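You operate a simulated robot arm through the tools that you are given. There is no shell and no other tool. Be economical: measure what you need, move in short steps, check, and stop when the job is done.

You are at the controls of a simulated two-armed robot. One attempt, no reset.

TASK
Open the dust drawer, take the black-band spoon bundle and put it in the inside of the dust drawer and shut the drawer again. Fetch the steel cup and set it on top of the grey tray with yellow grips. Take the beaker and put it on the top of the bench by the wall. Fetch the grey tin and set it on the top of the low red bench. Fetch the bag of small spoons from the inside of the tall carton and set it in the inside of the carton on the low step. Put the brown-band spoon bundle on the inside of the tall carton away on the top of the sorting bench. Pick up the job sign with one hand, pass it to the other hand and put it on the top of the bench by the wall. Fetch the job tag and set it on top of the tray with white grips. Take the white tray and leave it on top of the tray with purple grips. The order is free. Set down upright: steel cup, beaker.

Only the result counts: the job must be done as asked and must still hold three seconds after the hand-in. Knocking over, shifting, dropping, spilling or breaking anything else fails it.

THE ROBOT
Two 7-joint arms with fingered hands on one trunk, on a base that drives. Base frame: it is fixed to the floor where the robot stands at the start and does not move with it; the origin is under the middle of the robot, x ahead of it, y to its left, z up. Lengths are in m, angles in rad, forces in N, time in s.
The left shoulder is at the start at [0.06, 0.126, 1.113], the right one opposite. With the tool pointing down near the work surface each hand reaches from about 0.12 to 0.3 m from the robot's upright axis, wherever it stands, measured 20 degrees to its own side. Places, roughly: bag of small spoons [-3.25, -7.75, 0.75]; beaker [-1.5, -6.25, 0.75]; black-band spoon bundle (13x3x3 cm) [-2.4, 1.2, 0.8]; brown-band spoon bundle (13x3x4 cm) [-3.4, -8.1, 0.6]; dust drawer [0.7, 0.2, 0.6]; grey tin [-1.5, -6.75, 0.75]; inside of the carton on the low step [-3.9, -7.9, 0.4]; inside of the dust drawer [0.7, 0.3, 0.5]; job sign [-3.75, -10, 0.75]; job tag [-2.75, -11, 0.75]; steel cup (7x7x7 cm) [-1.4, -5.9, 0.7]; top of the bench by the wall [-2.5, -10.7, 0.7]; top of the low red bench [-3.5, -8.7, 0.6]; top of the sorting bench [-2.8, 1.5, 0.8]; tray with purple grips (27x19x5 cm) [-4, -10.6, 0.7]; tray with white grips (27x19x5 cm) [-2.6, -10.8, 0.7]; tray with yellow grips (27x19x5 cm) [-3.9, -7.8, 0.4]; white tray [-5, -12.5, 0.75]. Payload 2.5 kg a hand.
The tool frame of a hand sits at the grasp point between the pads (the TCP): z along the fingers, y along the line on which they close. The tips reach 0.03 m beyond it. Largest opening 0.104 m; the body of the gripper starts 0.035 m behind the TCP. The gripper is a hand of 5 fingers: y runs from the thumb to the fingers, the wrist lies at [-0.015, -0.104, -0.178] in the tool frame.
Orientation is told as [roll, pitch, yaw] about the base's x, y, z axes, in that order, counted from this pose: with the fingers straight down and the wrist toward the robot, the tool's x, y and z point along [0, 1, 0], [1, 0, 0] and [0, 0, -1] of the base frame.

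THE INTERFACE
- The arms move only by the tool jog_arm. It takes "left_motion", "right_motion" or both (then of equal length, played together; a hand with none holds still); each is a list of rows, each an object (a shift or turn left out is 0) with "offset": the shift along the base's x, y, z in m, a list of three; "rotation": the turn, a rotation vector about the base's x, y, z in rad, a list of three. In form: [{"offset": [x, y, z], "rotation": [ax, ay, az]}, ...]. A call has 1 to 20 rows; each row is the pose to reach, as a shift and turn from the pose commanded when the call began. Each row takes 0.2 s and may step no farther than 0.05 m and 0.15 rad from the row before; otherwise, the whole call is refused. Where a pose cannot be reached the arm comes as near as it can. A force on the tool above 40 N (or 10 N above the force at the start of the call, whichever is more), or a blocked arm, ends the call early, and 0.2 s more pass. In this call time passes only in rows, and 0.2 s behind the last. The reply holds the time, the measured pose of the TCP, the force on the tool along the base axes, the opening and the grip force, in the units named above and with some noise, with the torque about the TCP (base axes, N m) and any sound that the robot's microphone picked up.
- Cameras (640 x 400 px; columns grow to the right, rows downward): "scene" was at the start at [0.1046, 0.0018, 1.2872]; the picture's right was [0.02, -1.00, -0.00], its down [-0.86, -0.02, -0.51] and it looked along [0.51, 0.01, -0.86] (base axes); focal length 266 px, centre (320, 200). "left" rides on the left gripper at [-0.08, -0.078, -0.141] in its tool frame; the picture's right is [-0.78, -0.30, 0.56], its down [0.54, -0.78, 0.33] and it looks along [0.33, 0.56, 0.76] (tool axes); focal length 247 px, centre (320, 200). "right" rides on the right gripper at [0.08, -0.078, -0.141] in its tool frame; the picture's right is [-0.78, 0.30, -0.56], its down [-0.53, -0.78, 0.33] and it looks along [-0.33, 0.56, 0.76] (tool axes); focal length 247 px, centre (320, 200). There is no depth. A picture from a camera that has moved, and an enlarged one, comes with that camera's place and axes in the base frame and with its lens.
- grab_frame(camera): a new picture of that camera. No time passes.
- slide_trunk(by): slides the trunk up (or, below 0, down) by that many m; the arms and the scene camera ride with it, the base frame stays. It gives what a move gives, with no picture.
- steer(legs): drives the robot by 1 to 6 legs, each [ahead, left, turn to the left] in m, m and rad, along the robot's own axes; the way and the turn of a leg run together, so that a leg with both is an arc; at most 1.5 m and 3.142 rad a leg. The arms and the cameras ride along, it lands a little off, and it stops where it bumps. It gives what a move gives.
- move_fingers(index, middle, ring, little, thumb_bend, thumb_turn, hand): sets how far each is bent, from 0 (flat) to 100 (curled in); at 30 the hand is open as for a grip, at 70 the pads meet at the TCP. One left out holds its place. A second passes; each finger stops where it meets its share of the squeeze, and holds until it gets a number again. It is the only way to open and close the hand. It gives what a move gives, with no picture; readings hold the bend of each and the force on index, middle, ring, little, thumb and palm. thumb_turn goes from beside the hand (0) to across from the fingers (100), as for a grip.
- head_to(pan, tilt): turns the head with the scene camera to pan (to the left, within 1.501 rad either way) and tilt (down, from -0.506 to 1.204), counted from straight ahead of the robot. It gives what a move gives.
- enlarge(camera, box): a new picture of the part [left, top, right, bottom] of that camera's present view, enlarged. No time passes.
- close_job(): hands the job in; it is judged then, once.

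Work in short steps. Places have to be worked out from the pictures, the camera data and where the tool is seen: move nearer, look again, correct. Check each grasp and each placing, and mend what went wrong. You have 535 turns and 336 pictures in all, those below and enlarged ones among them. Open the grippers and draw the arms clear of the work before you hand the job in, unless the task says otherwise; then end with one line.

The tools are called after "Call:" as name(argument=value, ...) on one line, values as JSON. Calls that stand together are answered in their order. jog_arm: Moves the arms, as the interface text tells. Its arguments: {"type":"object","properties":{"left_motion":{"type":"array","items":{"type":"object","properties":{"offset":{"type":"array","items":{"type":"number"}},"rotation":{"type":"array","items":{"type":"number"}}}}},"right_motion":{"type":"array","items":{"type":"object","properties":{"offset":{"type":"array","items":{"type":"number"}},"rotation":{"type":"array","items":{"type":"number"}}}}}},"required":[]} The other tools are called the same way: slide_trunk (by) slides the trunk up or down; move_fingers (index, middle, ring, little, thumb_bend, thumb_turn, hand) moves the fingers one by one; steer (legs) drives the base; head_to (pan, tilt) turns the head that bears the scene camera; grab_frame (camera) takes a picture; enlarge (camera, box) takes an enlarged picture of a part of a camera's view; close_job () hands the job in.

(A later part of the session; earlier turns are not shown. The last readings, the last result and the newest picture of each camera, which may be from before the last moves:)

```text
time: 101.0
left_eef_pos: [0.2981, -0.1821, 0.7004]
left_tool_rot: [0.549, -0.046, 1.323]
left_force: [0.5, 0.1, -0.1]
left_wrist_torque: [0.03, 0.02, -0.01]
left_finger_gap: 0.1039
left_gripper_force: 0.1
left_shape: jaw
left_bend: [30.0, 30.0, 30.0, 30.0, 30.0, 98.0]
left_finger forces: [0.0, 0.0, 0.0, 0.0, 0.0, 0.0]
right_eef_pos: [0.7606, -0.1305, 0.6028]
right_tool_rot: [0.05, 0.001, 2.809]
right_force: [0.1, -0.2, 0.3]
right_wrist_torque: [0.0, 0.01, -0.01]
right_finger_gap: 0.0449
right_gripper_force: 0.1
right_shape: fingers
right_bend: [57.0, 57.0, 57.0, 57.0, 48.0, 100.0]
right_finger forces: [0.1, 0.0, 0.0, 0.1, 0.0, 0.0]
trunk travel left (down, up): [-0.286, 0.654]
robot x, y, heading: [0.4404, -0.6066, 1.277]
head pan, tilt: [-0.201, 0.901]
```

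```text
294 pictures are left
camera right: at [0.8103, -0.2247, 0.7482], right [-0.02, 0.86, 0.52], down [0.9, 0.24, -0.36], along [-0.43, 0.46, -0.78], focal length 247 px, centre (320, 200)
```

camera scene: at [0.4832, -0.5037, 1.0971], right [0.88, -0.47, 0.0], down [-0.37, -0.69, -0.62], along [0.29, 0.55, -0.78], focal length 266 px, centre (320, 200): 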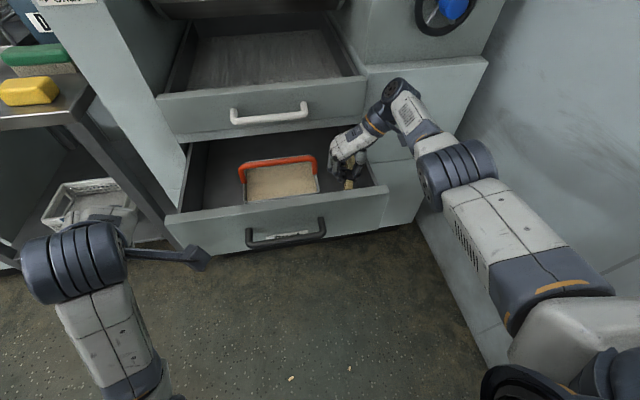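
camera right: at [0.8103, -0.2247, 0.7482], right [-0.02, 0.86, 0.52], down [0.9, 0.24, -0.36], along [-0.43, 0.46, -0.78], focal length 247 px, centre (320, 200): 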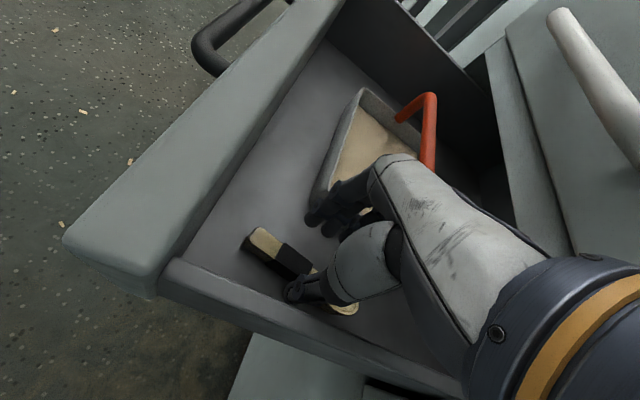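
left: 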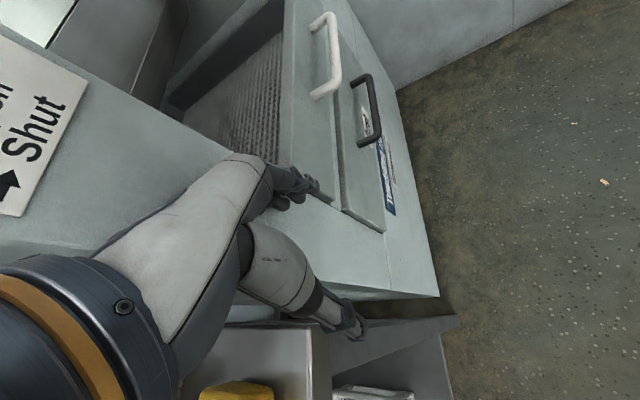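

The bundle lies flat in the drawer. I raise, back off, and turn the hand back for pushing the drawer shut.

Call:
slide_trunk(by=0.2)

Call:
steer(legs=[[-0.22, 0, 0.01]])

Call:
jog_arm(right_motion=[{"rotation": [0, 0, -0.14]}, {"rotation": [0, 0, -0.28]}, {"rotation": [0, 0, -0.42]}, {"rotation": [0, 0, -0.56]}, {"rotation": [0, 0, -0.7]}, {"rotation": [0, 0, -0.84]}, {"rotation": [0, 0, -0.98]}, {"rotation": [0, 0, -1.12]}, {"rotation": [0, 0, -1.26]}, {"rotation": [0, 0, -1.4]}, {"rotation": [0, 0, -1.52]}])

Call:
grab_frame(camera="scene")

```text
time: 103.2
left_eef_pos: [0.2971, -0.1827, 0.9012]
left_tool_rot: [0.548, -0.044, 1.322]
left_force: [-0.2, 0.1, 0.7]
left_wrist_torque: [-0.02, 0.01, 0.01]
left_finger_gap: 0.1038
left_gripper_force: 0.1
left_shape: jaw
left_bend: [30.0, 30.0, 30.0, 30.0, 30.0, 98.0]
left_finger forces: [0.1, 0.0, 0.1, 0.0, 0.0, 0.0]
right_eef_pos: [0.7602, -0.1304, 0.803]
right_tool_rot: [0.049, -0.001, 2.81]
right_force: [-0.7, -0.1, -0.3]
right_wrist_torque: [-0.03, 0.02, 0.02]
right_finger_gap: 0.0448
right_gripper_force: 0.1
right_shape: fingers
right_bend: [57.0, 57.0, 57.0, 57.0, 48.0, 100.0]
right_finger forces: [0.0, 0.0, 0.0, 0.0, 0.0, 0.0]
trunk travel left (down, up): [-0.486, 0.454]
robot x, y, heading: [0.4395, -0.6058, 1.278]
head pan, tilt: [-0.201, 0.901]
```

```text
time: 104.9
left_eef_pos: [0.2307, -0.3953, 0.9008]
left_tool_rot: [0.547, -0.047, 1.337]
left_force: [-1.1, -0.7, -0.1]
left_wrist_torque: [0.02, 0.01, 0.01]
left_finger_gap: 0.1039
left_gripper_force: 0.1
left_shape: jaw
left_bend: [30.0, 30.0, 30.0, 30.0, 30.0, 98.0]
left_finger forces: [0.0, 0.0, 0.0, 0.1, 0.1, 0.1]
right_eef_pos: [0.6917, -0.3371, 0.8032]
right_tool_rot: [0.048, 0.0, 2.824]
right_force: [-0.9, -0.4, 0.2]
right_wrist_torque: [-0.03, -0.01, -0.01]
right_finger_gap: 0.0448
right_gripper_force: 0.2
right_shape: fingers
right_bend: [57.0, 57.0, 57.0, 57.0, 48.0, 100.0]
right_finger forces: [0.1, 0.1, 0.0, 0.0, 0.0, 0.1]
trunk travel left (down, up): [-0.486, 0.454]
robot x, y, heading: [0.3735, -0.8167, 1.287]
head pan, tilt: [-0.201, 0.901]
```

```text
time: 107.3
left_eef_pos: [0.2303, -0.3956, 0.9007]
left_tool_rot: [0.547, -0.046, 1.337]
left_force: [0.0, 0.1, 0.2]
left_wrist_torque: [-0.03, 0.01, -0.01]
left_finger_gap: 0.1043
left_gripper_force: 0.0
left_shape: jaw
left_bend: [30.0, 30.0, 30.0, 30.0, 30.0, 98.0]
left_finger forces: [0.1, 0.1, 0.0, 0.0, 0.1, 0.0]
right_eef_pos: [0.6918, -0.3361, 0.803]
right_tool_rot: [0.049, -0.001, 1.301]
right_force: [0.4, 1.0, 0.4]
right_wrist_torque: [-0.01, -0.02, -0.02]
right_finger_gap: 0.0449
right_gripper_force: 0.1
right_shape: fingers
right_bend: [57.0, 57.0, 57.0, 57.0, 48.0, 100.0]
right_finger forces: [0.0, 0.0, 0.0, 0.1, 0.0, 0.1]
trunk travel left (down, up): [-0.486, 0.454]
robot x, y, heading: [0.3733, -0.8154, 1.291]
head pan, tilt: [-0.201, 0.901]
```

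```text
293 pictures are left
camera scene: at [0.4198, -0.7139, 1.2751], right [0.89, -0.46, 0.0], down [-0.36, -0.69, -0.62], along [0.29, 0.55, -0.78], focal length 266 px, centre (320, 200)
```

scene: 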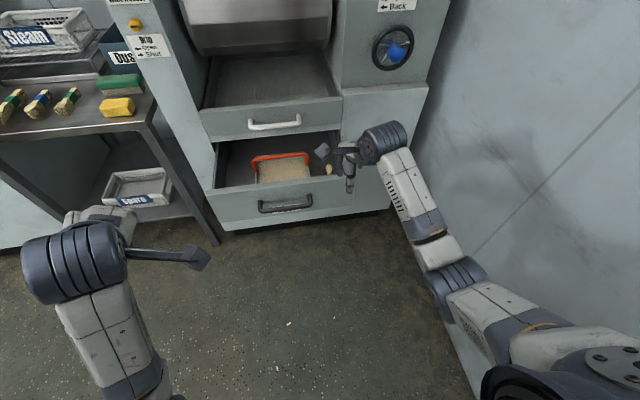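

Right hand is level; I make a fist and pitch it forward to push at the face above the handle's centre.

Call:
move_fingers(hand="right", index=80, middle=80, ring=80, little=80, thumb_bend=70)

Call:
jog_arm(right_motion=[{"offset": [0, 0, 0], "rotation": [0.1325, -0.0367, 0]}, {"offset": [0, 0, 0], "rotation": [0.265, -0.0735, 0]}, {"offset": [0, 0, 0], "rotation": [0.3975, -0.11, 0]}, {"offset": [0, 0, 0], "rotation": [0.53, -0.147, 0]}, {"offset": [0, 0, 0], "rotation": [0.6625, -0.184, 0]}, {"offset": [0, 0, 0], "rotation": [0.795, -0.22, 0]}, {"offset": [0, 0, 0], "rotation": [0.9275, -0.257, 0]}, {"offset": [0, 0, 0], "rotation": [1.06, -0.294, 0]}])

Call:
slide_trunk(by=-0.15)

Call:
grab_frame(camera="scene")

```text
time: 108.3
left_eef_pos: [0.2301, -0.3956, 0.9002]
left_tool_rot: [0.549, -0.044, 1.337]
left_force: [-0.3, -0.5, -0.3]
left_wrist_torque: [-0.03, 0.01, 0.0]
left_finger_gap: 0.104
left_gripper_force: 0.0
left_shape: jaw
left_bend: [30.0, 30.0, 30.0, 30.0, 30.0, 98.0]
left_finger forces: [0.0, 0.1, 0.1, 0.0, 0.0, 0.1]
right_eef_pos: [0.6907, -0.3374, 0.8026]
right_tool_rot: [0.048, -0.001, 1.303]
right_force: [0.1, -0.7, -0.1]
right_wrist_torque: [0.03, 0.01, -0.01]
right_finger_gap: 0.0016
right_gripper_force: 0.1
right_shape: fingers
right_bend: [79.0, 80.0, 80.0, 80.0, 67.0, 100.0]
right_finger forces: [0.1, 0.0, 0.0, 0.0, 0.1, 0.0]
trunk travel left (down, up): [-0.486, 0.454]
robot x, y, heading: [0.3751, -0.8174, 1.291]
head pan, tilt: [-0.201, 0.901]
```

```text
time: 110.1
left_eef_pos: [0.23, -0.3945, 0.8997]
left_tool_rot: [0.547, -0.044, 1.338]
left_force: [0.1, 0.0, -0.3]
left_wrist_torque: [0.02, 0.01, 0.01]
left_finger_gap: 0.1039
left_gripper_force: 0.0
left_shape: jaw
left_bend: [30.0, 30.0, 30.0, 30.0, 30.0, 98.0]
left_finger forces: [0.0, 0.0, 0.0, 0.1, 0.0, 0.1]
right_eef_pos: [0.6918, -0.338, 0.8033]
right_tool_rot: [0.042, -1.102, 1.307]
right_force: [-0.4, -0.5, 0.7]
right_wrist_torque: [-0.02, 0.0, -0.01]
right_finger_gap: 0.0015
right_gripper_force: 0.2
right_shape: fingers
right_bend: [79.0, 80.0, 80.0, 80.0, 66.0, 100.0]
right_finger forces: [0.0, 0.0, 0.0, 0.0, 0.0, 0.0]
trunk travel left (down, up): [-0.486, 0.454]
robot x, y, heading: [0.3791, -0.8188, 1.289]
head pan, tilt: [-0.201, 0.901]
```

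```text
time: 111.8
left_eef_pos: [0.2304, -0.3953, 0.751]
left_tool_rot: [0.55, -0.048, 1.337]
left_force: [0.1, -0.1, -0.1]
left_wrist_torque: [0.0, 0.03, -0.03]
left_finger_gap: 0.1038
left_gripper_force: 0.0
left_shape: jaw
left_bend: [30.0, 30.0, 30.0, 30.0, 30.0, 98.0]
left_finger forces: [0.1, 0.0, 0.1, 0.0, 0.0, 0.0]
right_eef_pos: [0.6915, -0.3364, 0.653]
right_tool_rot: [0.046, -1.101, 1.308]
right_force: [0.3, 0.0, -0.4]
right_wrist_torque: [-0.01, 0.0, -0.01]
right_finger_gap: 0.002
right_gripper_force: 0.2
right_shape: fingers
right_bend: [79.0, 80.0, 80.0, 80.0, 66.0, 100.0]
right_finger forces: [0.1, 0.0, 0.0, 0.1, 0.0, 0.1]
trunk travel left (down, up): [-0.336, 0.604]
robot x, y, heading: [0.3747, -0.8202, 1.289]
head pan, tilt: [-0.201, 0.901]
```

```text
292 pictures are left
camera scene: at [0.4198, -0.7139, 1.1251], right [0.89, -0.46, 0.0], down [-0.36, -0.69, -0.62], along [0.29, 0.55, -0.78], focal length 266 px, centre (320, 200)
```

scene: 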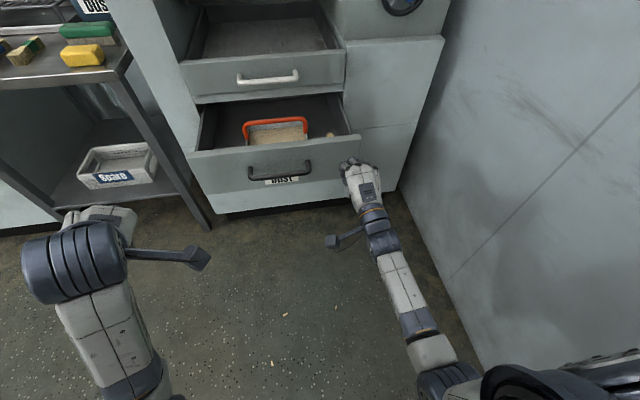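

The fist is just right of the handle in front of the face. I shift left slightly, lower 2 cm and drive ahead to push the drawer in.

Call:
slide_trunk(by=-0.025)

Call:
steer(legs=[[0.0, 0.03, 0], [0.2, 0, 0]])

Call:
grab_frame(camera="scene")

```text
time: 112.5
left_eef_pos: [0.2301, -0.395, 0.726]
left_tool_rot: [0.548, -0.046, 1.337]
left_force: [0.0, 0.4, 0.8]
left_wrist_torque: [0.02, -0.01, 0.01]
left_finger_gap: 0.1039
left_gripper_force: 0.1
left_shape: jaw
left_bend: [30.0, 30.0, 30.0, 30.0, 30.0, 98.0]
left_finger forces: [0.0, 0.1, 0.0, 0.1, 0.1, 0.0]
right_eef_pos: [0.6908, -0.3355, 0.6278]
right_tool_rot: [0.042, -1.101, 1.309]
right_force: [0.8, 0.4, 0.1]
right_wrist_torque: [0.02, -0.01, 0.0]
right_finger_gap: 0.0017
right_gripper_force: 0.0
right_shape: fingers
right_bend: [79.0, 80.0, 80.0, 80.0, 66.0, 100.0]
right_finger forces: [0.0, 0.0, 0.0, 0.1, 0.1, 0.0]
trunk travel left (down, up): [-0.311, 0.629]
robot x, y, heading: [0.3758, -0.8202, 1.293]
head pan, tilt: [-0.201, 0.901]
```

```text
time: 114.6
left_eef_pos: [0.26, -0.1932, 0.7271]
left_tool_rot: [0.548, -0.045, 1.331]
left_force: [0.2, -0.4, 0.0]
left_wrist_torque: [0.0, 0.02, -0.01]
left_finger_gap: 0.1039
left_gripper_force: 0.0
left_shape: jaw
left_bend: [30.0, 30.0, 30.0, 30.0, 30.0, 98.0]
left_finger forces: [0.0, 0.0, 0.1, 0.0, 0.1, 0.0]
right_eef_pos: [0.7208, -0.1356, 0.6286]
right_tool_rot: [0.044, -1.101, 1.302]
right_force: [0.1, 0.4, 0.3]
right_wrist_torque: [0.0, 0.0, 0.0]
right_finger_gap: 0.0026
right_gripper_force: 0.1
right_shape: fingers
right_bend: [79.0, 80.0, 80.0, 80.0, 66.0, 100.0]
right_finger forces: [0.0, 0.1, 0.0, 0.0, 0.0, 0.1]
trunk travel left (down, up): [-0.311, 0.629]
robot x, y, heading: [0.4074, -0.617, 1.284]
head pan, tilt: [-0.201, 0.901]
```

```text
291 pictures are left
camera scene: at [0.4485, -0.5111, 1.1001], right [0.88, -0.47, 0.0], down [-0.37, -0.69, -0.62], along [0.29, 0.55, -0.78], focal length 266 px, centre (320, 200)
```

scene: 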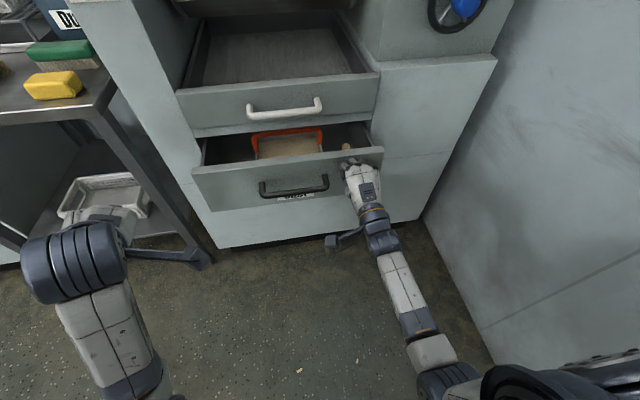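

Working: the drawer is moving in. Push further.

Call:
steer(legs=[[0.12, 0, 0]])

Call:
grab_frame(camera="scene")

```text
time: 115.8
left_eef_pos: [0.2932, -0.0781, 0.7258]
left_tool_rot: [0.549, -0.045, 1.333]
left_force: [0.6, -0.9, -0.1]
left_wrist_torque: [-0.02, 0.01, -0.02]
left_finger_gap: 0.1036
left_gripper_force: 0.1
left_shape: jaw
left_bend: [30.0, 30.0, 30.0, 30.0, 30.0, 98.0]
left_finger forces: [0.0, 0.0, 0.0, 0.1, 0.0, 0.0]
right_eef_pos: [0.7543, -0.0193, 0.6286]
right_tool_rot: [0.045, -1.1, 1.302]
right_force: [0.4, -0.6, 0.6]
right_wrist_torque: [0.05, 0.03, 0.04]
right_finger_gap: 0.0033
right_gripper_force: 0.1
right_shape: fingers
right_bend: [79.0, 80.0, 80.0, 80.0, 66.0, 100.0]
right_finger forces: [0.1, 0.0, 0.1, 0.0, 0.1, 0.0]
trunk travel left (down, up): [-0.311, 0.629]
robot x, y, heading: [0.4401, -0.5046, 1.288]
head pan, tilt: [-0.201, 0.901]
```

```text
290 pictures are left
camera scene: at [0.4818, -0.3965, 1.1], right [0.88, -0.47, 0.0], down [-0.37, -0.69, -0.62], along [0.29, 0.55, -0.78], focal length 266 px, centre (320, 200)
```

scene: 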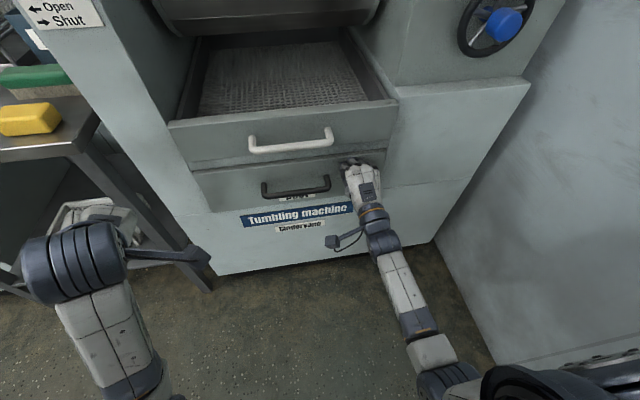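

Nearly closed; a last small push until it resists.

Call:
steer(legs=[[0.03, 0, 0]])

Call:
enlarge(camera="scene", box=[150, 90, 420, 250])

```text
time: 116.6
left_eef_pos: [0.2961, -0.0712, 0.7267]
left_tool_rot: [0.549, -0.047, 1.33]
left_force: [0.4, 0.2, 0.1]
left_wrist_torque: [0.0, 0.03, -0.02]
left_finger_gap: 0.1041
left_gripper_force: 0.1
left_shape: jaw
left_bend: [30.0, 30.0, 30.0, 30.0, 30.0, 98.0]
left_finger forces: [0.0, 0.0, 0.1, 0.1, 0.1, 0.0]
right_eef_pos: [0.755, -0.0189, 0.6296]
right_tool_rot: [0.053, -1.107, 1.297]
right_force: [-3.7, -12.7, 3.8]
right_wrist_torque: [-0.29, 0.02, -0.06]
right_finger_gap: 0.0046
right_gripper_force: 8.8
right_shape: fingers
right_bend: [80.0, 80.0, 80.0, 80.0, 66.0, 100.0]
right_finger forces: [0.0, 0.1, 0.0, 0.1, 17.6, 0.0]
trunk travel left (down, up): [-0.311, 0.629]
robot x, y, heading: [0.4412, -0.4952, 1.283]
head pan, tilt: [-0.201, 0.901]
stopped in leg 1: the force on the tool passed its limit at 70 N (the readings are from after the stop); the commanded pose is now the measured one
```

```text
2.37 times, centred on (285, 170) of scene
camera zoom: at [0.4835, -0.3912, 1.1001], right [0.88, -0.47, 0.0], down [-0.37, -0.69, -0.62], along [0.29, 0.55, -0.78], focal length 631 px, centre (403, 271)
```

zoom: 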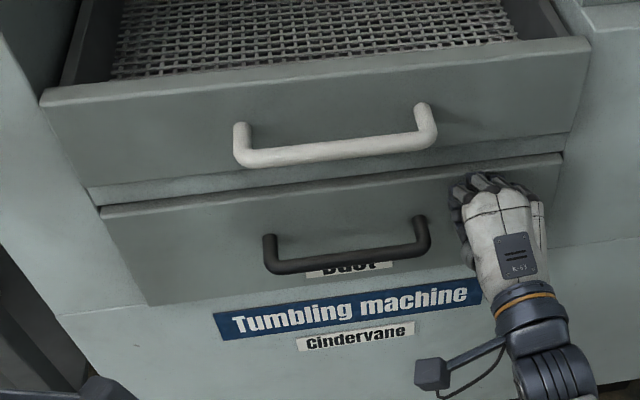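

Drawer is fully shut. I back off, raise the trunk, set the arms to a tidy level pose, then look toward the rest of the hall.

Call:
steer(legs=[[-0.4, 0, 0], [0, 0.6, 0]])

Call:
slide_trunk(by=0.2)

Call:
jog_arm(right_motion=[{"rotation": [-0.1325, 0.0367, 0]}, {"rotation": [-0.265, 0.0735, 0]}, {"rotation": [-0.3975, 0.11, 0]}, {"rotation": [-0.53, 0.147, 0]}, {"rotation": [-0.6625, 0.184, 0]}, {"rotation": [-0.795, 0.22, 0]}, {"rotation": [-0.9275, 0.257, 0]}, {"rotation": [-1.06, 0.294, 0]}], left_motion=[{"offset": [0.0, 0.03, 0], "rotation": [-0.032, -0.134, 0]}, {"offset": [0.01, 0.06, 0], "rotation": [-0.064, -0.267, 0]}, {"offset": [0.02, 0.08, 0], "rotation": [-0.096, -0.4, 0]}, {"offset": [0.02, 0.09, 0], "rotation": [-0.128, -0.535, 0]}, {"offset": [0.02, 0.09, 0], "rotation": [-0.128, -0.535, 0]}, {"offset": [0.02, 0.09, 0], "rotation": [-0.128, -0.535, 0]}, {"offset": [0.02, 0.09, 0], "rotation": [-0.128, -0.535, 0]}, {"offset": [0.02, 0.09, 0], "rotation": [-0.128, -0.535, 0]}])

Call:
steer(legs=[[0, 0, 1.55], [0, 0, 1.52]])

Call:
head_to(pan=0, tilt=0.25)

Call:
grab_frame(camera="scene")

```text
time: 122.0
left_eef_pos: [-0.3913, -0.2906, 0.7255]
left_tool_rot: [0.547, -0.047, 1.335]
left_force: [0.1, -0.5, -0.6]
left_wrist_torque: [-0.02, 0.01, -0.01]
left_finger_gap: 0.1037
left_gripper_force: 0.0
left_shape: jaw
left_bend: [30.0, 30.0, 30.0, 30.0, 30.0, 98.0]
left_finger forces: [0.1, 0.0, 0.0, 0.0, 0.1, 0.0]
right_eef_pos: [0.0684, -0.2339, 0.6297]
right_tool_rot: [0.053, -1.106, 1.302]
right_force: [0.2, 0.0, -0.5]
right_wrist_torque: [-0.03, -0.01, 0.0]
right_finger_gap: 0.0043
right_gripper_force: 0.1
right_shape: fingers
right_bend: [80.0, 80.0, 80.0, 80.0, 65.0, 100.0]
right_finger forces: [0.0, 0.0, 0.0, 0.0, 0.0, 0.0]
trunk travel left (down, up): [-0.311, 0.629]
robot x, y, heading: [-0.2441, -0.7173, 1.294]
head pan, tilt: [-0.201, 0.901]
```

```text
time: 124.2
left_eef_pos: [-0.3906, -0.2912, 0.9261]
left_tool_rot: [0.55, -0.048, 1.336]
left_force: [-0.5, 0.1, 0.2]
left_wrist_torque: [-0.03, -0.02, -0.01]
left_finger_gap: 0.104
left_gripper_force: 0.1
left_shape: jaw
left_bend: [30.0, 30.0, 30.0, 30.0, 30.0, 98.0]
left_finger forces: [0.1, 0.1, 0.0, 0.0, 0.1, 0.0]
right_eef_pos: [0.0684, -0.2347, 0.8289]
right_tool_rot: [0.054, -1.106, 1.302]
right_force: [0.1, -0.8, 0.8]
right_wrist_torque: [0.04, -0.01, 0.01]
right_finger_gap: 0.0042
right_gripper_force: 0.0
right_shape: fingers
right_bend: [80.0, 80.0, 80.0, 80.0, 65.0, 100.0]
right_finger forces: [0.1, 0.1, 0.1, 0.0, 0.0, 0.0]
trunk travel left (down, up): [-0.511, 0.429]
robot x, y, heading: [-0.2432, -0.7152, 1.293]
head pan, tilt: [-0.201, 0.901]
```

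```text
time: 126.0
left_eef_pos: [-0.3696, -0.2016, 0.9263]
left_tool_rot: [-0.003, -0.04, 1.359]
left_force: [-0.5, 0.3, 0.0]
left_wrist_torque: [0.05, -0.04, 0.0]
left_finger_gap: 0.1038
left_gripper_force: 0.0
left_shape: jaw
left_bend: [30.0, 30.0, 30.0, 30.0, 30.0, 98.0]
left_finger forces: [0.0, 0.0, 0.1, 0.0, 0.0, 0.0]
right_eef_pos: [0.0673, -0.2342, 0.8287]
right_tool_rot: [0.057, -0.007, 1.303]
right_force: [0.1, 1.0, 0.0]
right_wrist_torque: [0.03, 0.0, -0.02]
right_finger_gap: 0.0039
right_gripper_force: 0.0
right_shape: fingers
right_bend: [80.0, 80.0, 80.0, 80.0, 65.0, 100.0]
right_finger forces: [0.0, 0.1, 0.0, 0.0, 0.0, 0.0]
trunk travel left (down, up): [-0.511, 0.429]
robot x, y, heading: [-0.2428, -0.7161, 1.294]
head pan, tilt: [-0.201, 0.901]
```

```text
time: 133.8
left_eef_pos: [-0.1685, -1.2404, 0.9267]
left_tool_rot: [-0.002, -0.039, -1.876]
left_force: [0.6, 0.3, -0.6]
left_wrist_torque: [0.03, 0.01, 0.02]
left_finger_gap: 0.1039
left_gripper_force: 0.1
left_shape: jaw
left_bend: [30.0, 30.0, 30.0, 30.0, 30.0, 98.0]
left_finger forces: [0.0, 0.0, 0.0, 0.0, 0.0, 0.0]
right_eef_pos: [-0.6012, -1.1651, 0.8292]
right_tool_rot: [0.057, -0.008, -1.937]
right_force: [0.0, 0.6, -0.1]
right_wrist_torque: [-0.01, 0.01, 0.02]
right_finger_gap: 0.0043
right_gripper_force: 0.1
right_shape: fingers
right_bend: [80.0, 80.0, 80.0, 80.0, 65.0, 100.0]
right_finger forces: [0.1, 0.1, 0.0, 0.0, 0.0, 0.1]
trunk travel left (down, up): [-0.511, 0.429]
robot x, y, heading: [-0.2449, -0.7169, -1.946]
head pan, tilt: [-0.201, 0.901]
```

```text
time: 134.9
left_eef_pos: [-0.168, -1.2388, 0.9268]
left_tool_rot: [-0.002, -0.039, -1.877]
left_force: [1.3, 0.6, 0.2]
left_wrist_torque: [-0.03, 0.0, -0.02]
left_finger_gap: 0.1037
left_gripper_force: 0.0
left_shape: jaw
left_bend: [30.0, 30.0, 30.0, 30.0, 30.0, 98.0]
left_finger forces: [0.0, 0.0, 0.0, 0.0, 0.1, 0.0]
right_eef_pos: [-0.6011, -1.1652, 0.8291]
right_tool_rot: [0.055, -0.007, -1.935]
right_force: [0.4, -0.6, 1.0]
right_wrist_torque: [0.01, 0.0, -0.02]
right_finger_gap: 0.004
right_gripper_force: 0.1
right_shape: fingers
right_bend: [80.0, 80.0, 80.0, 80.0, 65.0, 100.0]
right_finger forces: [0.0, 0.0, 0.1, 0.0, 0.0, 0.0]
trunk travel left (down, up): [-0.511, 0.429]
robot x, y, heading: [-0.2462, -0.7124, -1.943]
head pan, tilt: [0.0, 0.25]
```

```text
288 pictures are left
camera scene: at [-0.2958, -0.8393, 1.357], right [-0.93, 0.37, 0.0], down [0.09, 0.23, -0.97], along [-0.36, -0.9, -0.25], focal length 266 px, centre (320, 200)
```

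scene: 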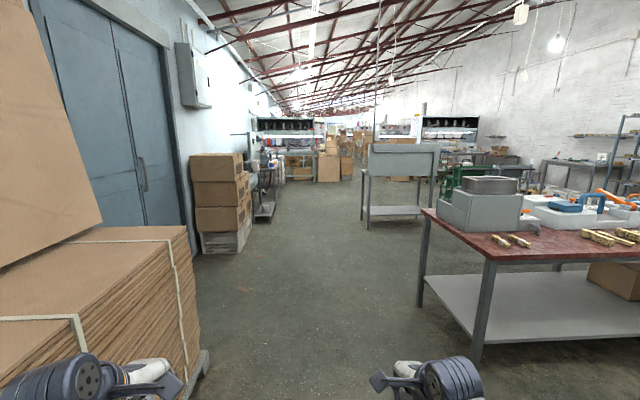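

The corridor ahead is clear. I drive down it three legs toward the cup area and look again.

Call:
steer(legs=[[1.5, 0, 0], [1.5, 0, 0], [0.9, 0, 0]])

Call:
grab_frame(camera="scene")

```text
time: 153.9
left_eef_pos: [-1.6025, -4.9149, 0.9272]
left_tool_rot: [-0.003, -0.042, -1.881]
left_force: [0.4, 0.4, -0.6]
left_wrist_torque: [0.01, 0.01, 0.03]
left_finger_gap: 0.104
left_gripper_force: 0.1
left_shape: jaw
left_bend: [30.0, 30.0, 30.0, 30.0, 30.0, 98.0]
left_finger forces: [0.0, 0.0, 0.1, 0.0, 0.0, 0.0]
right_eef_pos: [-2.0359, -4.8391, 0.83]
right_tool_rot: [0.054, -0.008, -1.94]
right_force: [-0.6, 0.1, 0.4]
right_wrist_torque: [0.0, 0.04, 0.02]
right_finger_gap: 0.0039
right_gripper_force: 0.0
right_shape: fingers
right_bend: [80.0, 80.0, 80.0, 80.0, 65.0, 100.0]
right_finger forces: [0.0, 0.1, 0.1, 0.2, 0.0, 0.0]
trunk travel left (down, up): [-0.511, 0.429]
robot x, y, heading: [-1.6786, -4.3883, -1.951]
head pan, tilt: [0.0, 0.25]
```

```text
287 pictures are left
camera scene: at [-1.729, -4.5139, 1.357], right [-0.93, 0.37, 0.0], down [0.09, 0.23, -0.97], along [-0.36, -0.9, -0.25], focal length 266 px, centre (320, 200)
```

scene: 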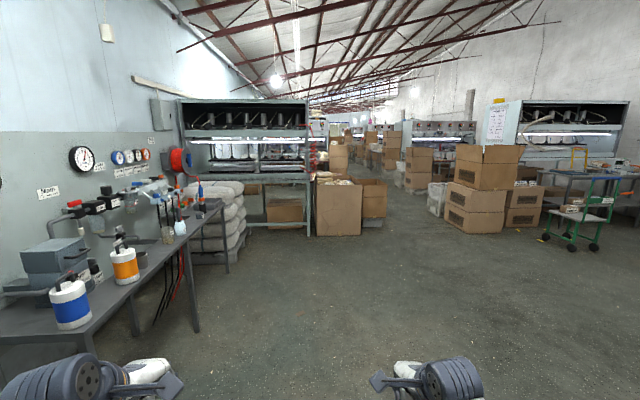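

The bench on the left holds the vessels. I zoom on it.

Call:
enlarge(camera="scene", box=[0, 140, 260, 340])

Call:
enlarge(camera="scene", box=[250, 130, 450, 250])

```text
2.00 times, centred on (130, 240) of scene
camera zoom: at [-1.729, -4.5139, 1.357], right [-0.93, 0.37, 0.0], down [0.09, 0.23, -0.97], along [-0.36, -0.9, -0.25], focal length 533 px, centre (700, 120)
```

zoom: 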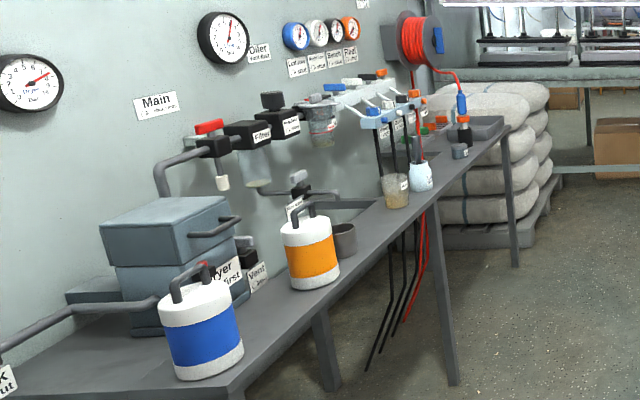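

```text
3.20 times, centred on (350, 190) of scene
camera zoom: at [-1.729, -4.5139, 1.357], right [-0.93, 0.37, 0.0], down [0.09, 0.23, -0.97], along [-0.36, -0.9, -0.25], focal length 852 px, centre (224, 232)
```

zoom: 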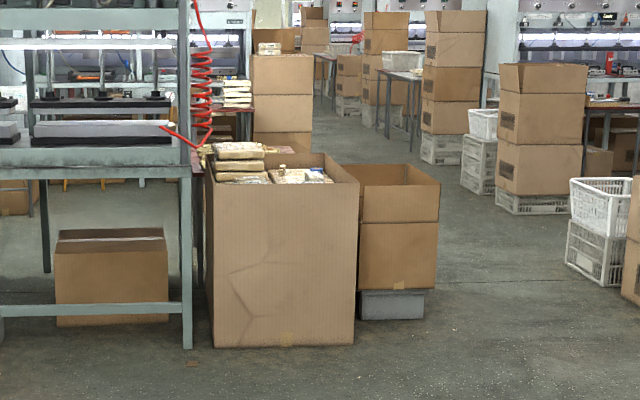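

Cup ≈(-1.35,-5.98), beaker ≈(-1.43,-6.26), tin ≈(-1.6,-6.7) on this bench. I drive beside it and turn to face it, opening the right hand.

Call:
steer(legs=[[1.1, 0.1, 0], [0, 0, 1.635]])

Call:
move_fingers(hand="right", index=30, middle=30, ring=30, little=30, thumb_bend=30)

Call:
head_to(pan=0, tilt=0.7)

Call:
grab_frame(camera="scene")

```text
time: 163.6
left_eef_pos: [-1.4866, -5.3336, 0.9267]
left_tool_rot: [-0.003, -0.04, -0.218]
left_force: [0.1, -0.4, -0.5]
left_wrist_torque: [0.0, 0.01, -0.01]
left_finger_gap: 0.104
left_gripper_force: 0.1
left_shape: jaw
left_bend: [30.0, 30.0, 30.0, 30.0, 30.0, 98.0]
left_finger forces: [0.0, 0.0, 0.1, 0.1, 0.1, 0.0]
right_eef_pos: [-1.5251, -5.7695, 0.8286]
right_tool_rot: [0.055, -0.006, -0.278]
right_force: [-0.1, -0.2, 0.2]
right_wrist_torque: [0.0, -0.01, -0.03]
right_finger_gap: 0.0042
right_gripper_force: 0.0
right_shape: fingers
right_bend: [80.0, 80.0, 80.0, 80.0, 65.0, 100.0]
right_finger forces: [0.1, 0.1, 0.0, 0.0, 0.0, 0.0]
trunk travel left (down, up): [-0.511, 0.429]
robot x, y, heading: [-2.0023, -5.4531, -0.289]
head pan, tilt: [0.0, 0.25]
```

```text
time: 164.6
left_eef_pos: [-1.4872, -5.3332, 0.9274]
left_tool_rot: [-0.001, -0.039, -0.221]
left_force: [-0.2, -0.2, -0.2]
left_wrist_torque: [0.02, -0.02, 0.0]
left_finger_gap: 0.1039
left_gripper_force: 0.0
left_shape: jaw
left_bend: [30.0, 30.0, 30.0, 30.0, 30.0, 98.0]
left_finger forces: [0.0, 0.1, 0.0, 0.0, 0.0, 0.1]
right_eef_pos: [-1.5241, -5.7683, 0.8289]
right_tool_rot: [0.054, -0.007, -0.28]
right_force: [0.1, 0.4, 0.3]
right_wrist_torque: [0.02, 0.0, 0.04]
right_finger_gap: 0.1031
right_gripper_force: 0.1
right_shape: fingers
right_bend: [30.0, 30.0, 30.0, 30.0, 30.0, 98.0]
right_finger forces: [0.1, 0.1, 0.0, 0.0, 0.0, 0.0]
trunk travel left (down, up): [-0.511, 0.429]
robot x, y, heading: [-2.0027, -5.4542, -0.288]
head pan, tilt: [0.0, 0.25]
```

```text
time: 165.5
left_eef_pos: [-1.4874, -5.3319, 0.9264]
left_tool_rot: [-0.002, -0.039, -0.221]
left_force: [-0.2, 0.4, 0.3]
left_wrist_torque: [-0.01, 0.01, -0.05]
left_finger_gap: 0.104
left_gripper_force: 0.1
left_shape: jaw
left_bend: [30.0, 30.0, 30.0, 30.0, 30.0, 98.0]
left_finger forces: [0.0, 0.0, 0.0, 0.0, 0.0, 0.0]
right_eef_pos: [-1.524, -5.7704, 0.8297]
right_tool_rot: [0.058, -0.009, -0.279]
right_force: [-0.5, 0.9, 0.4]
right_wrist_torque: [0.03, 0.05, 0.01]
right_finger_gap: 0.1025
right_gripper_force: 0.1
right_shape: fingers
right_bend: [30.0, 30.0, 30.0, 30.0, 30.0, 98.0]
right_finger forces: [0.0, 0.0, 0.1, 0.0, 0.0, 0.0]
trunk travel left (down, up): [-0.511, 0.429]
robot x, y, heading: [-2.0018, -5.4523, -0.292]
head pan, tilt: [0.0, 0.7]
```

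```text
284 pictures are left
camera scene: at [-1.8851, -5.4883, 1.3163], right [-0.29, -0.96, 0.0], down [-0.62, 0.18, -0.77], along [0.73, -0.22, -0.64], focal length 266 px, centre (320, 200)
```

scene: 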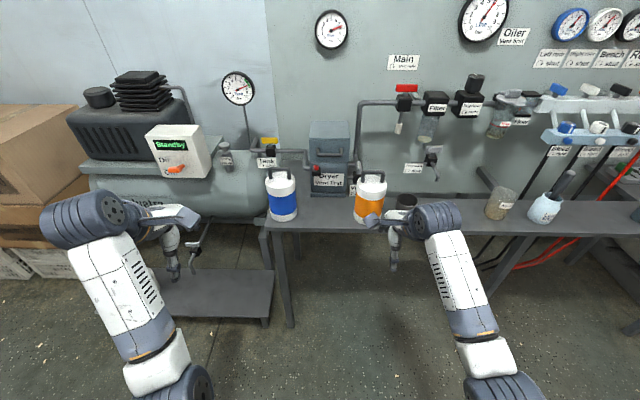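

The cup sits behind the right hand next to the orange can. I raise a bit and get closer.

Call:
slide_trunk(by=0.08)

Call:
steer(legs=[[0.22, -0.14, 0]])

Call:
head_to(pan=-0.25, tilt=0.9)

Call:
grab_frame(camera="scene")

Call:
grab_frame(camera="right")

```text
time: 166.7
left_eef_pos: [-1.4865, -5.3342, 1.0074]
left_tool_rot: [-0.002, -0.039, -0.218]
left_force: [-0.4, 0.3, 0.5]
left_wrist_torque: [-0.02, 0.0, -0.01]
left_finger_gap: 0.1039
left_gripper_force: 0.1
left_shape: jaw
left_bend: [30.0, 30.0, 30.0, 30.0, 30.0, 98.0]
left_finger forces: [0.0, 0.0, 0.0, 0.0, 0.1, 0.0]
right_eef_pos: [-1.5232, -5.7705, 0.908]
right_tool_rot: [0.057, -0.006, -0.279]
right_force: [-0.2, -0.7, 0.3]
right_wrist_torque: [0.02, 0.01, 0.02]
right_finger_gap: 0.1025
right_gripper_force: 0.0
right_shape: fingers
right_bend: [30.0, 30.0, 30.0, 30.0, 30.0, 98.0]
right_finger forces: [0.1, 0.0, 0.0, 0.1, 0.0, 0.1]
trunk travel left (down, up): [-0.591, 0.349]
robot x, y, heading: [-2.0029, -5.4563, -0.289]
head pan, tilt: [0.0, 0.7]
```

```text
time: 168.6
left_eef_pos: [-1.3069, -5.5312, 1.0071]
left_tool_rot: [-0.001, -0.04, -0.214]
left_force: [0.5, -0.2, 0.8]
left_wrist_torque: [0.05, 0.0, 0.01]
left_finger_gap: 0.1041
left_gripper_force: 0.0
left_shape: jaw
left_bend: [30.0, 30.0, 30.0, 30.0, 30.0, 98.0]
left_finger forces: [0.0, 0.1, 0.0, 0.0, 0.0, 0.0]
right_eef_pos: [-1.3417, -5.968, 0.9093]
right_tool_rot: [0.057, -0.007, -0.274]
right_force: [-0.6, 0.1, -0.5]
right_wrist_torque: [0.04, 0.02, 0.0]
right_finger_gap: 0.103
right_gripper_force: 0.0
right_shape: fingers
right_bend: [30.0, 30.0, 30.0, 30.0, 30.0, 98.0]
right_finger forces: [0.0, 0.0, 0.0, 0.0, 0.0, 0.0]
trunk travel left (down, up): [-0.591, 0.349]
robot x, y, heading: [-1.8235, -5.6517, -0.283]
head pan, tilt: [0.0, 0.7]
```

```text
time: 169.4
left_eef_pos: [-1.3069, -5.5306, 1.006]
left_tool_rot: [-0.002, -0.041, -0.214]
left_force: [0.9, 0.4, 0.0]
left_wrist_torque: [0.01, 0.0, -0.02]
left_finger_gap: 0.1043
left_gripper_force: 0.0
left_shape: jaw
left_bend: [30.0, 30.0, 30.0, 30.0, 30.0, 98.0]
left_finger forces: [0.0, 0.0, 0.0, 0.0, 0.1, 0.1]
right_eef_pos: [-1.3426, -5.9685, 0.9096]
right_tool_rot: [0.057, -0.008, -0.273]
right_force: [-0.3, 0.4, 0.8]
right_wrist_torque: [-0.01, -0.01, 0.02]
right_finger_gap: 0.1029
right_gripper_force: 0.2
right_shape: fingers
right_bend: [30.0, 30.0, 30.0, 30.0, 30.0, 98.0]
right_finger forces: [0.0, 0.1, 0.0, 0.1, 0.0, 0.0]
trunk travel left (down, up): [-0.591, 0.349]
robot x, y, heading: [-1.8216, -5.6524, -0.283]
head pan, tilt: [-0.25, 0.901]
```

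```text
283 pictures are left
camera scene: at [-1.7214, -5.7023, 1.3801], right [-0.51, -0.86, 0.0], down [-0.67, 0.4, -0.62], along [0.54, -0.32, -0.78], focal length 266 px, centre (320, 200)
```

scene: 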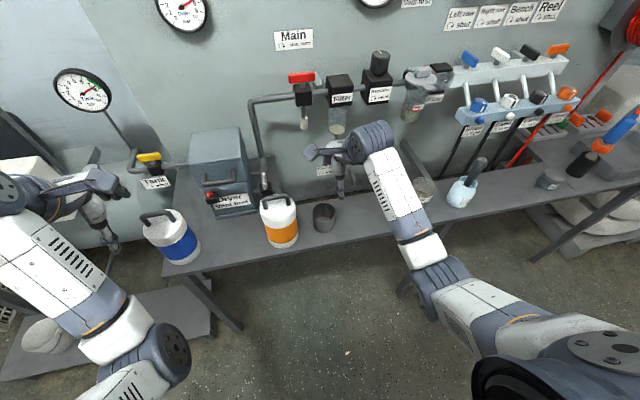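

```text
282 pictures are left
camera right: at [-1.3981, -5.8776, 1.0541], right [0.06, -0.86, 0.51], down [-0.88, -0.29, -0.37], along [0.46, -0.43, -0.77], focal length 247 px, centre (320, 200)
```

right: 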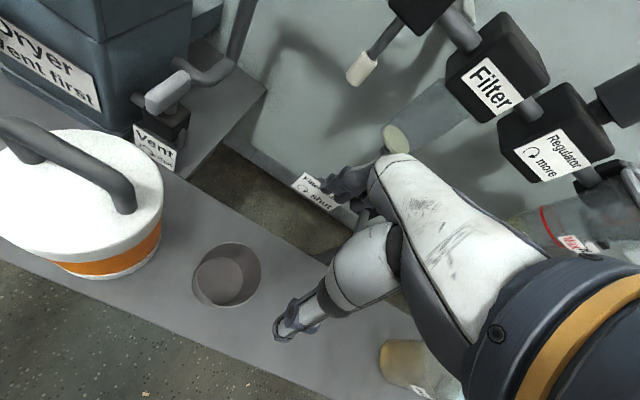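

Cup rim centre ≈(-1.357,-5.921,0.81). I centre over it and come down half way.

Call:
jog_arm(right_motion=[{"offset": [-0.008, 0.024, 0]}, {"offset": [-0.015, 0.047, 0]}, {"offset": [-0.015, 0.047, -0.03]}, {"offset": [-0.015, 0.047, -0.055]}])

Call:
grab_frame(camera="right")

Call:
enlarge(camera="scene", box=[220, 110, 420, 270])

```text
time: 170.4
left_eef_pos: [-1.3061, -5.5295, 1.0074]
left_tool_rot: [-0.002, -0.04, -0.215]
left_force: [0.2, -0.6, -0.8]
left_wrist_torque: [-0.01, 0.02, -0.02]
left_finger_gap: 0.1038
left_gripper_force: 0.1
left_shape: jaw
left_bend: [30.0, 30.0, 30.0, 30.0, 30.0, 98.0]
left_finger forces: [0.0, 0.0, 0.0, 0.1, 0.1, 0.0]
right_eef_pos: [-1.3564, -5.9196, 0.8531]
right_tool_rot: [0.055, -0.008, -0.274]
right_force: [-0.9, 0.9, -0.4]
right_wrist_torque: [-0.04, -0.01, 0.02]
right_finger_gap: 0.1029
right_gripper_force: 0.1
right_shape: fingers
right_bend: [30.0, 30.0, 30.0, 30.0, 30.0, 98.0]
right_finger forces: [0.0, 0.1, 0.0, 0.1, 0.0, 0.0]
trunk travel left (down, up): [-0.591, 0.349]
robot x, y, heading: [-1.8226, -5.6508, -0.28]
head pan, tilt: [-0.25, 0.901]
```

```text
281 pictures are left
camera right: at [-1.4123, -5.8295, 0.9978], right [0.06, -0.86, 0.51], down [-0.88, -0.29, -0.37], along [0.46, -0.43, -0.77], focal length 247 px, centre (320, 200)
```

right: 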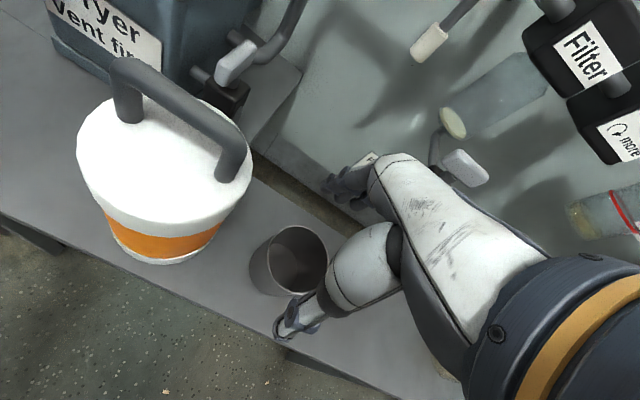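

```text
2.50 times, centred on (320, 190) of scene
camera zoom: at [-1.7214, -5.7023, 1.3801], right [-0.51, -0.86, 0.0], down [-0.67, 0.4, -0.62], along [0.53, -0.32, -0.78], focal length 666 px, centre (320, 225)
```

zoom: 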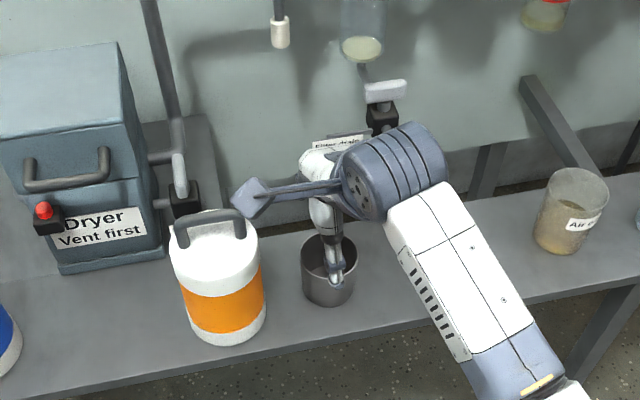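

Centre refined to (-1.355,-5.928), rim ≈0.79. I descend the rest and close on it.

Call:
jog_arm(right_motion=[{"offset": [0.001, -0.008, -0.02]}, {"offset": [0.001, -0.008, -0.045]}, {"offset": [0.001, -0.008, -0.07]}])

Call:
grab_frame(camera="right")

Call:
enlarge(camera="scene", box=[220, 110, 420, 270])

```text
time: 171.2
left_eef_pos: [-1.3072, -5.5307, 1.0055]
left_tool_rot: [-0.002, -0.04, -0.215]
left_force: [-0.1, 0.2, -0.1]
left_wrist_torque: [0.0, 0.02, 0.0]
left_finger_gap: 0.1038
left_gripper_force: 0.0
left_shape: jaw
left_bend: [30.0, 30.0, 30.0, 30.0, 30.0, 98.0]
left_finger forces: [0.1, 0.0, 0.1, 0.0, 0.0, 0.0]
right_eef_pos: [-1.3555, -5.9258, 0.7825]
right_tool_rot: [0.057, -0.006, -0.274]
right_force: [0.0, 0.2, 0.3]
right_wrist_torque: [0.03, 0.02, 0.0]
right_finger_gap: 0.1028
right_gripper_force: 0.1
right_shape: fingers
right_bend: [30.0, 30.0, 30.0, 30.0, 30.0, 98.0]
right_finger forces: [0.1, 0.0, 0.0, 0.0, 0.1, 0.1]
trunk travel left (down, up): [-0.591, 0.349]
robot x, y, heading: [-1.8158, -5.6543, -0.285]
head pan, tilt: [-0.25, 0.901]
```

```text
279 pictures are left
camera right: at [-1.4115, -5.8354, 0.9271], right [0.06, -0.85, 0.51], down [-0.88, -0.29, -0.37], along [0.46, -0.43, -0.77], focal length 247 px, centre (320, 200)
```

right: 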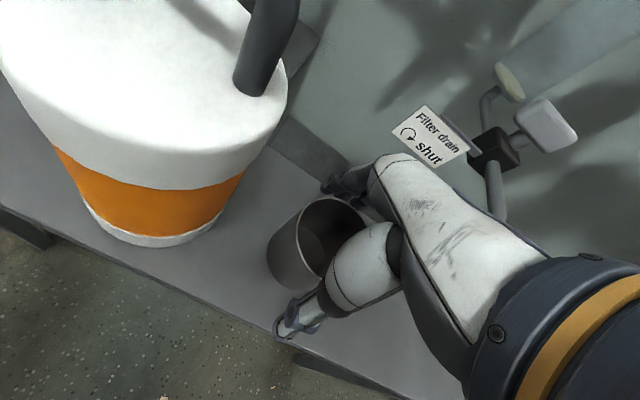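

```text
2.50 times, centred on (320, 190) of scene
camera zoom: at [-1.7214, -5.7023, 1.3801], right [-0.51, -0.86, 0.0], down [-0.67, 0.4, -0.62], along [0.53, -0.32, -0.78], focal length 666 px, centre (320, 225)
```

zoom: 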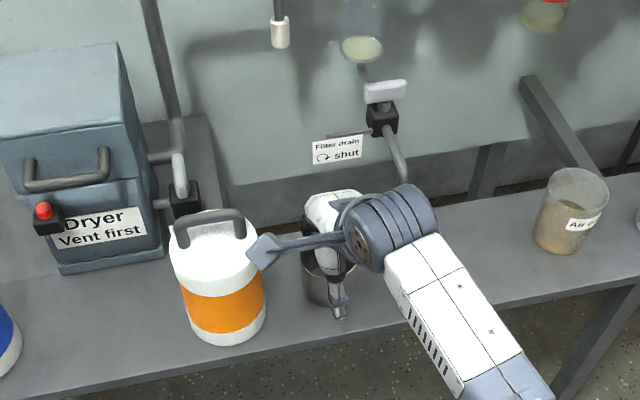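

Centred. Close the fingers on the cup.

Call:
move_fingers(hand="right", index=70, middle=70, ring=70, little=70, thumb_bend=70)

Call:
jog_arm(right_motion=[{"offset": [0, 0, 0.02]}, {"offset": [0, 0, 0.05]}])

Call:
grab_frame(camera="right")

Call:
enlarge(camera="scene", box=[220, 110, 420, 270])

```text
time: 172.2
left_eef_pos: [-1.3077, -5.5306, 1.0068]
left_tool_rot: [-0.002, -0.041, -0.216]
left_force: [0.5, -0.4, 0.6]
left_wrist_torque: [-0.01, 0.02, -0.01]
left_finger_gap: 0.1037
left_gripper_force: 0.0
left_shape: jaw
left_bend: [30.0, 30.0, 30.0, 30.0, 30.0, 98.0]
left_finger forces: [0.0, 0.0, 0.0, 0.0, 0.0, 0.0]
right_eef_pos: [-1.3557, -5.9259, 0.7828]
right_tool_rot: [0.056, -0.009, -0.274]
right_force: [2.0, -0.3, 2.3]
right_wrist_torque: [-0.07, -0.11, -0.02]
right_finger_gap: 0.054
right_gripper_force: 26.7
right_shape: fingers
right_bend: [49.0, 53.0, 59.0, 70.0, 53.0, 99.0]
right_finger forces: [9.9, 8.2, 7.5, 0.0, 27.5, 0.0]
trunk travel left (down, up): [-0.591, 0.349]
robot x, y, heading: [-1.8203, -5.6494, -0.286]
head pan, tilt: [-0.25, 0.901]
```

```text
time: 172.8
left_eef_pos: [-1.3073, -5.5305, 1.0063]
left_tool_rot: [-0.001, -0.04, -0.216]
left_force: [-0.1, 0.0, -0.1]
left_wrist_torque: [-0.02, 0.0, -0.01]
left_finger_gap: 0.1041
left_gripper_force: 0.1
left_shape: jaw
left_bend: [30.0, 30.0, 30.0, 30.0, 30.0, 98.0]
left_finger forces: [0.0, 0.0, 0.0, 0.1, 0.1, 0.0]
right_eef_pos: [-1.3569, -5.928, 0.833]
right_tool_rot: [0.055, -0.007, -0.274]
right_force: [-0.2, -0.7, -0.5]
right_wrist_torque: [0.01, -0.04, 0.0]
right_finger_gap: 0.0539
right_gripper_force: 25.4
right_shape: fingers
right_bend: [49.0, 53.0, 59.0, 70.0, 53.0, 99.0]
right_finger forces: [9.4, 7.8, 7.3, 0.0, 26.7, 0.0]
trunk travel left (down, up): [-0.591, 0.349]
robot x, y, heading: [-1.8211, -5.6526, -0.283]
head pan, tilt: [-0.25, 0.901]
```

```text
277 pictures are left
camera right: at [-1.4134, -5.8361, 0.9773], right [0.06, -0.86, 0.51], down [-0.89, -0.29, -0.37], along [0.46, -0.43, -0.78], focal length 247 px, centre (320, 200)
```

right: 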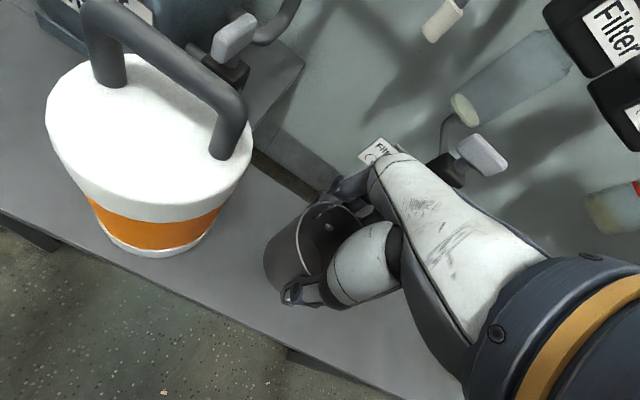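

```text
2.50 times, centred on (320, 190) of scene
camera zoom: at [-1.7214, -5.7023, 1.38], right [-0.51, -0.86, 0.0], down [-0.67, 0.4, -0.62], along [0.53, -0.32, -0.78], focal length 666 px, centre (320, 225)
```

zoom: 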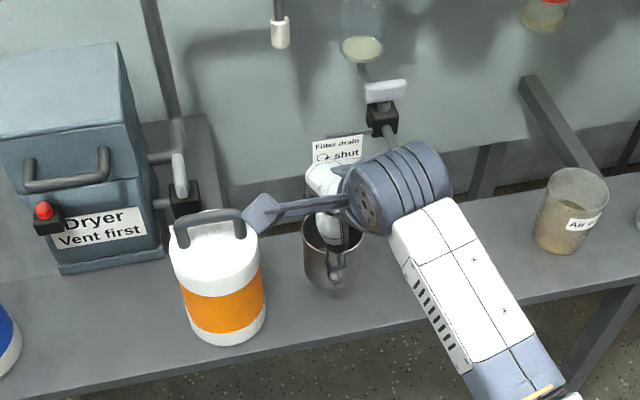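

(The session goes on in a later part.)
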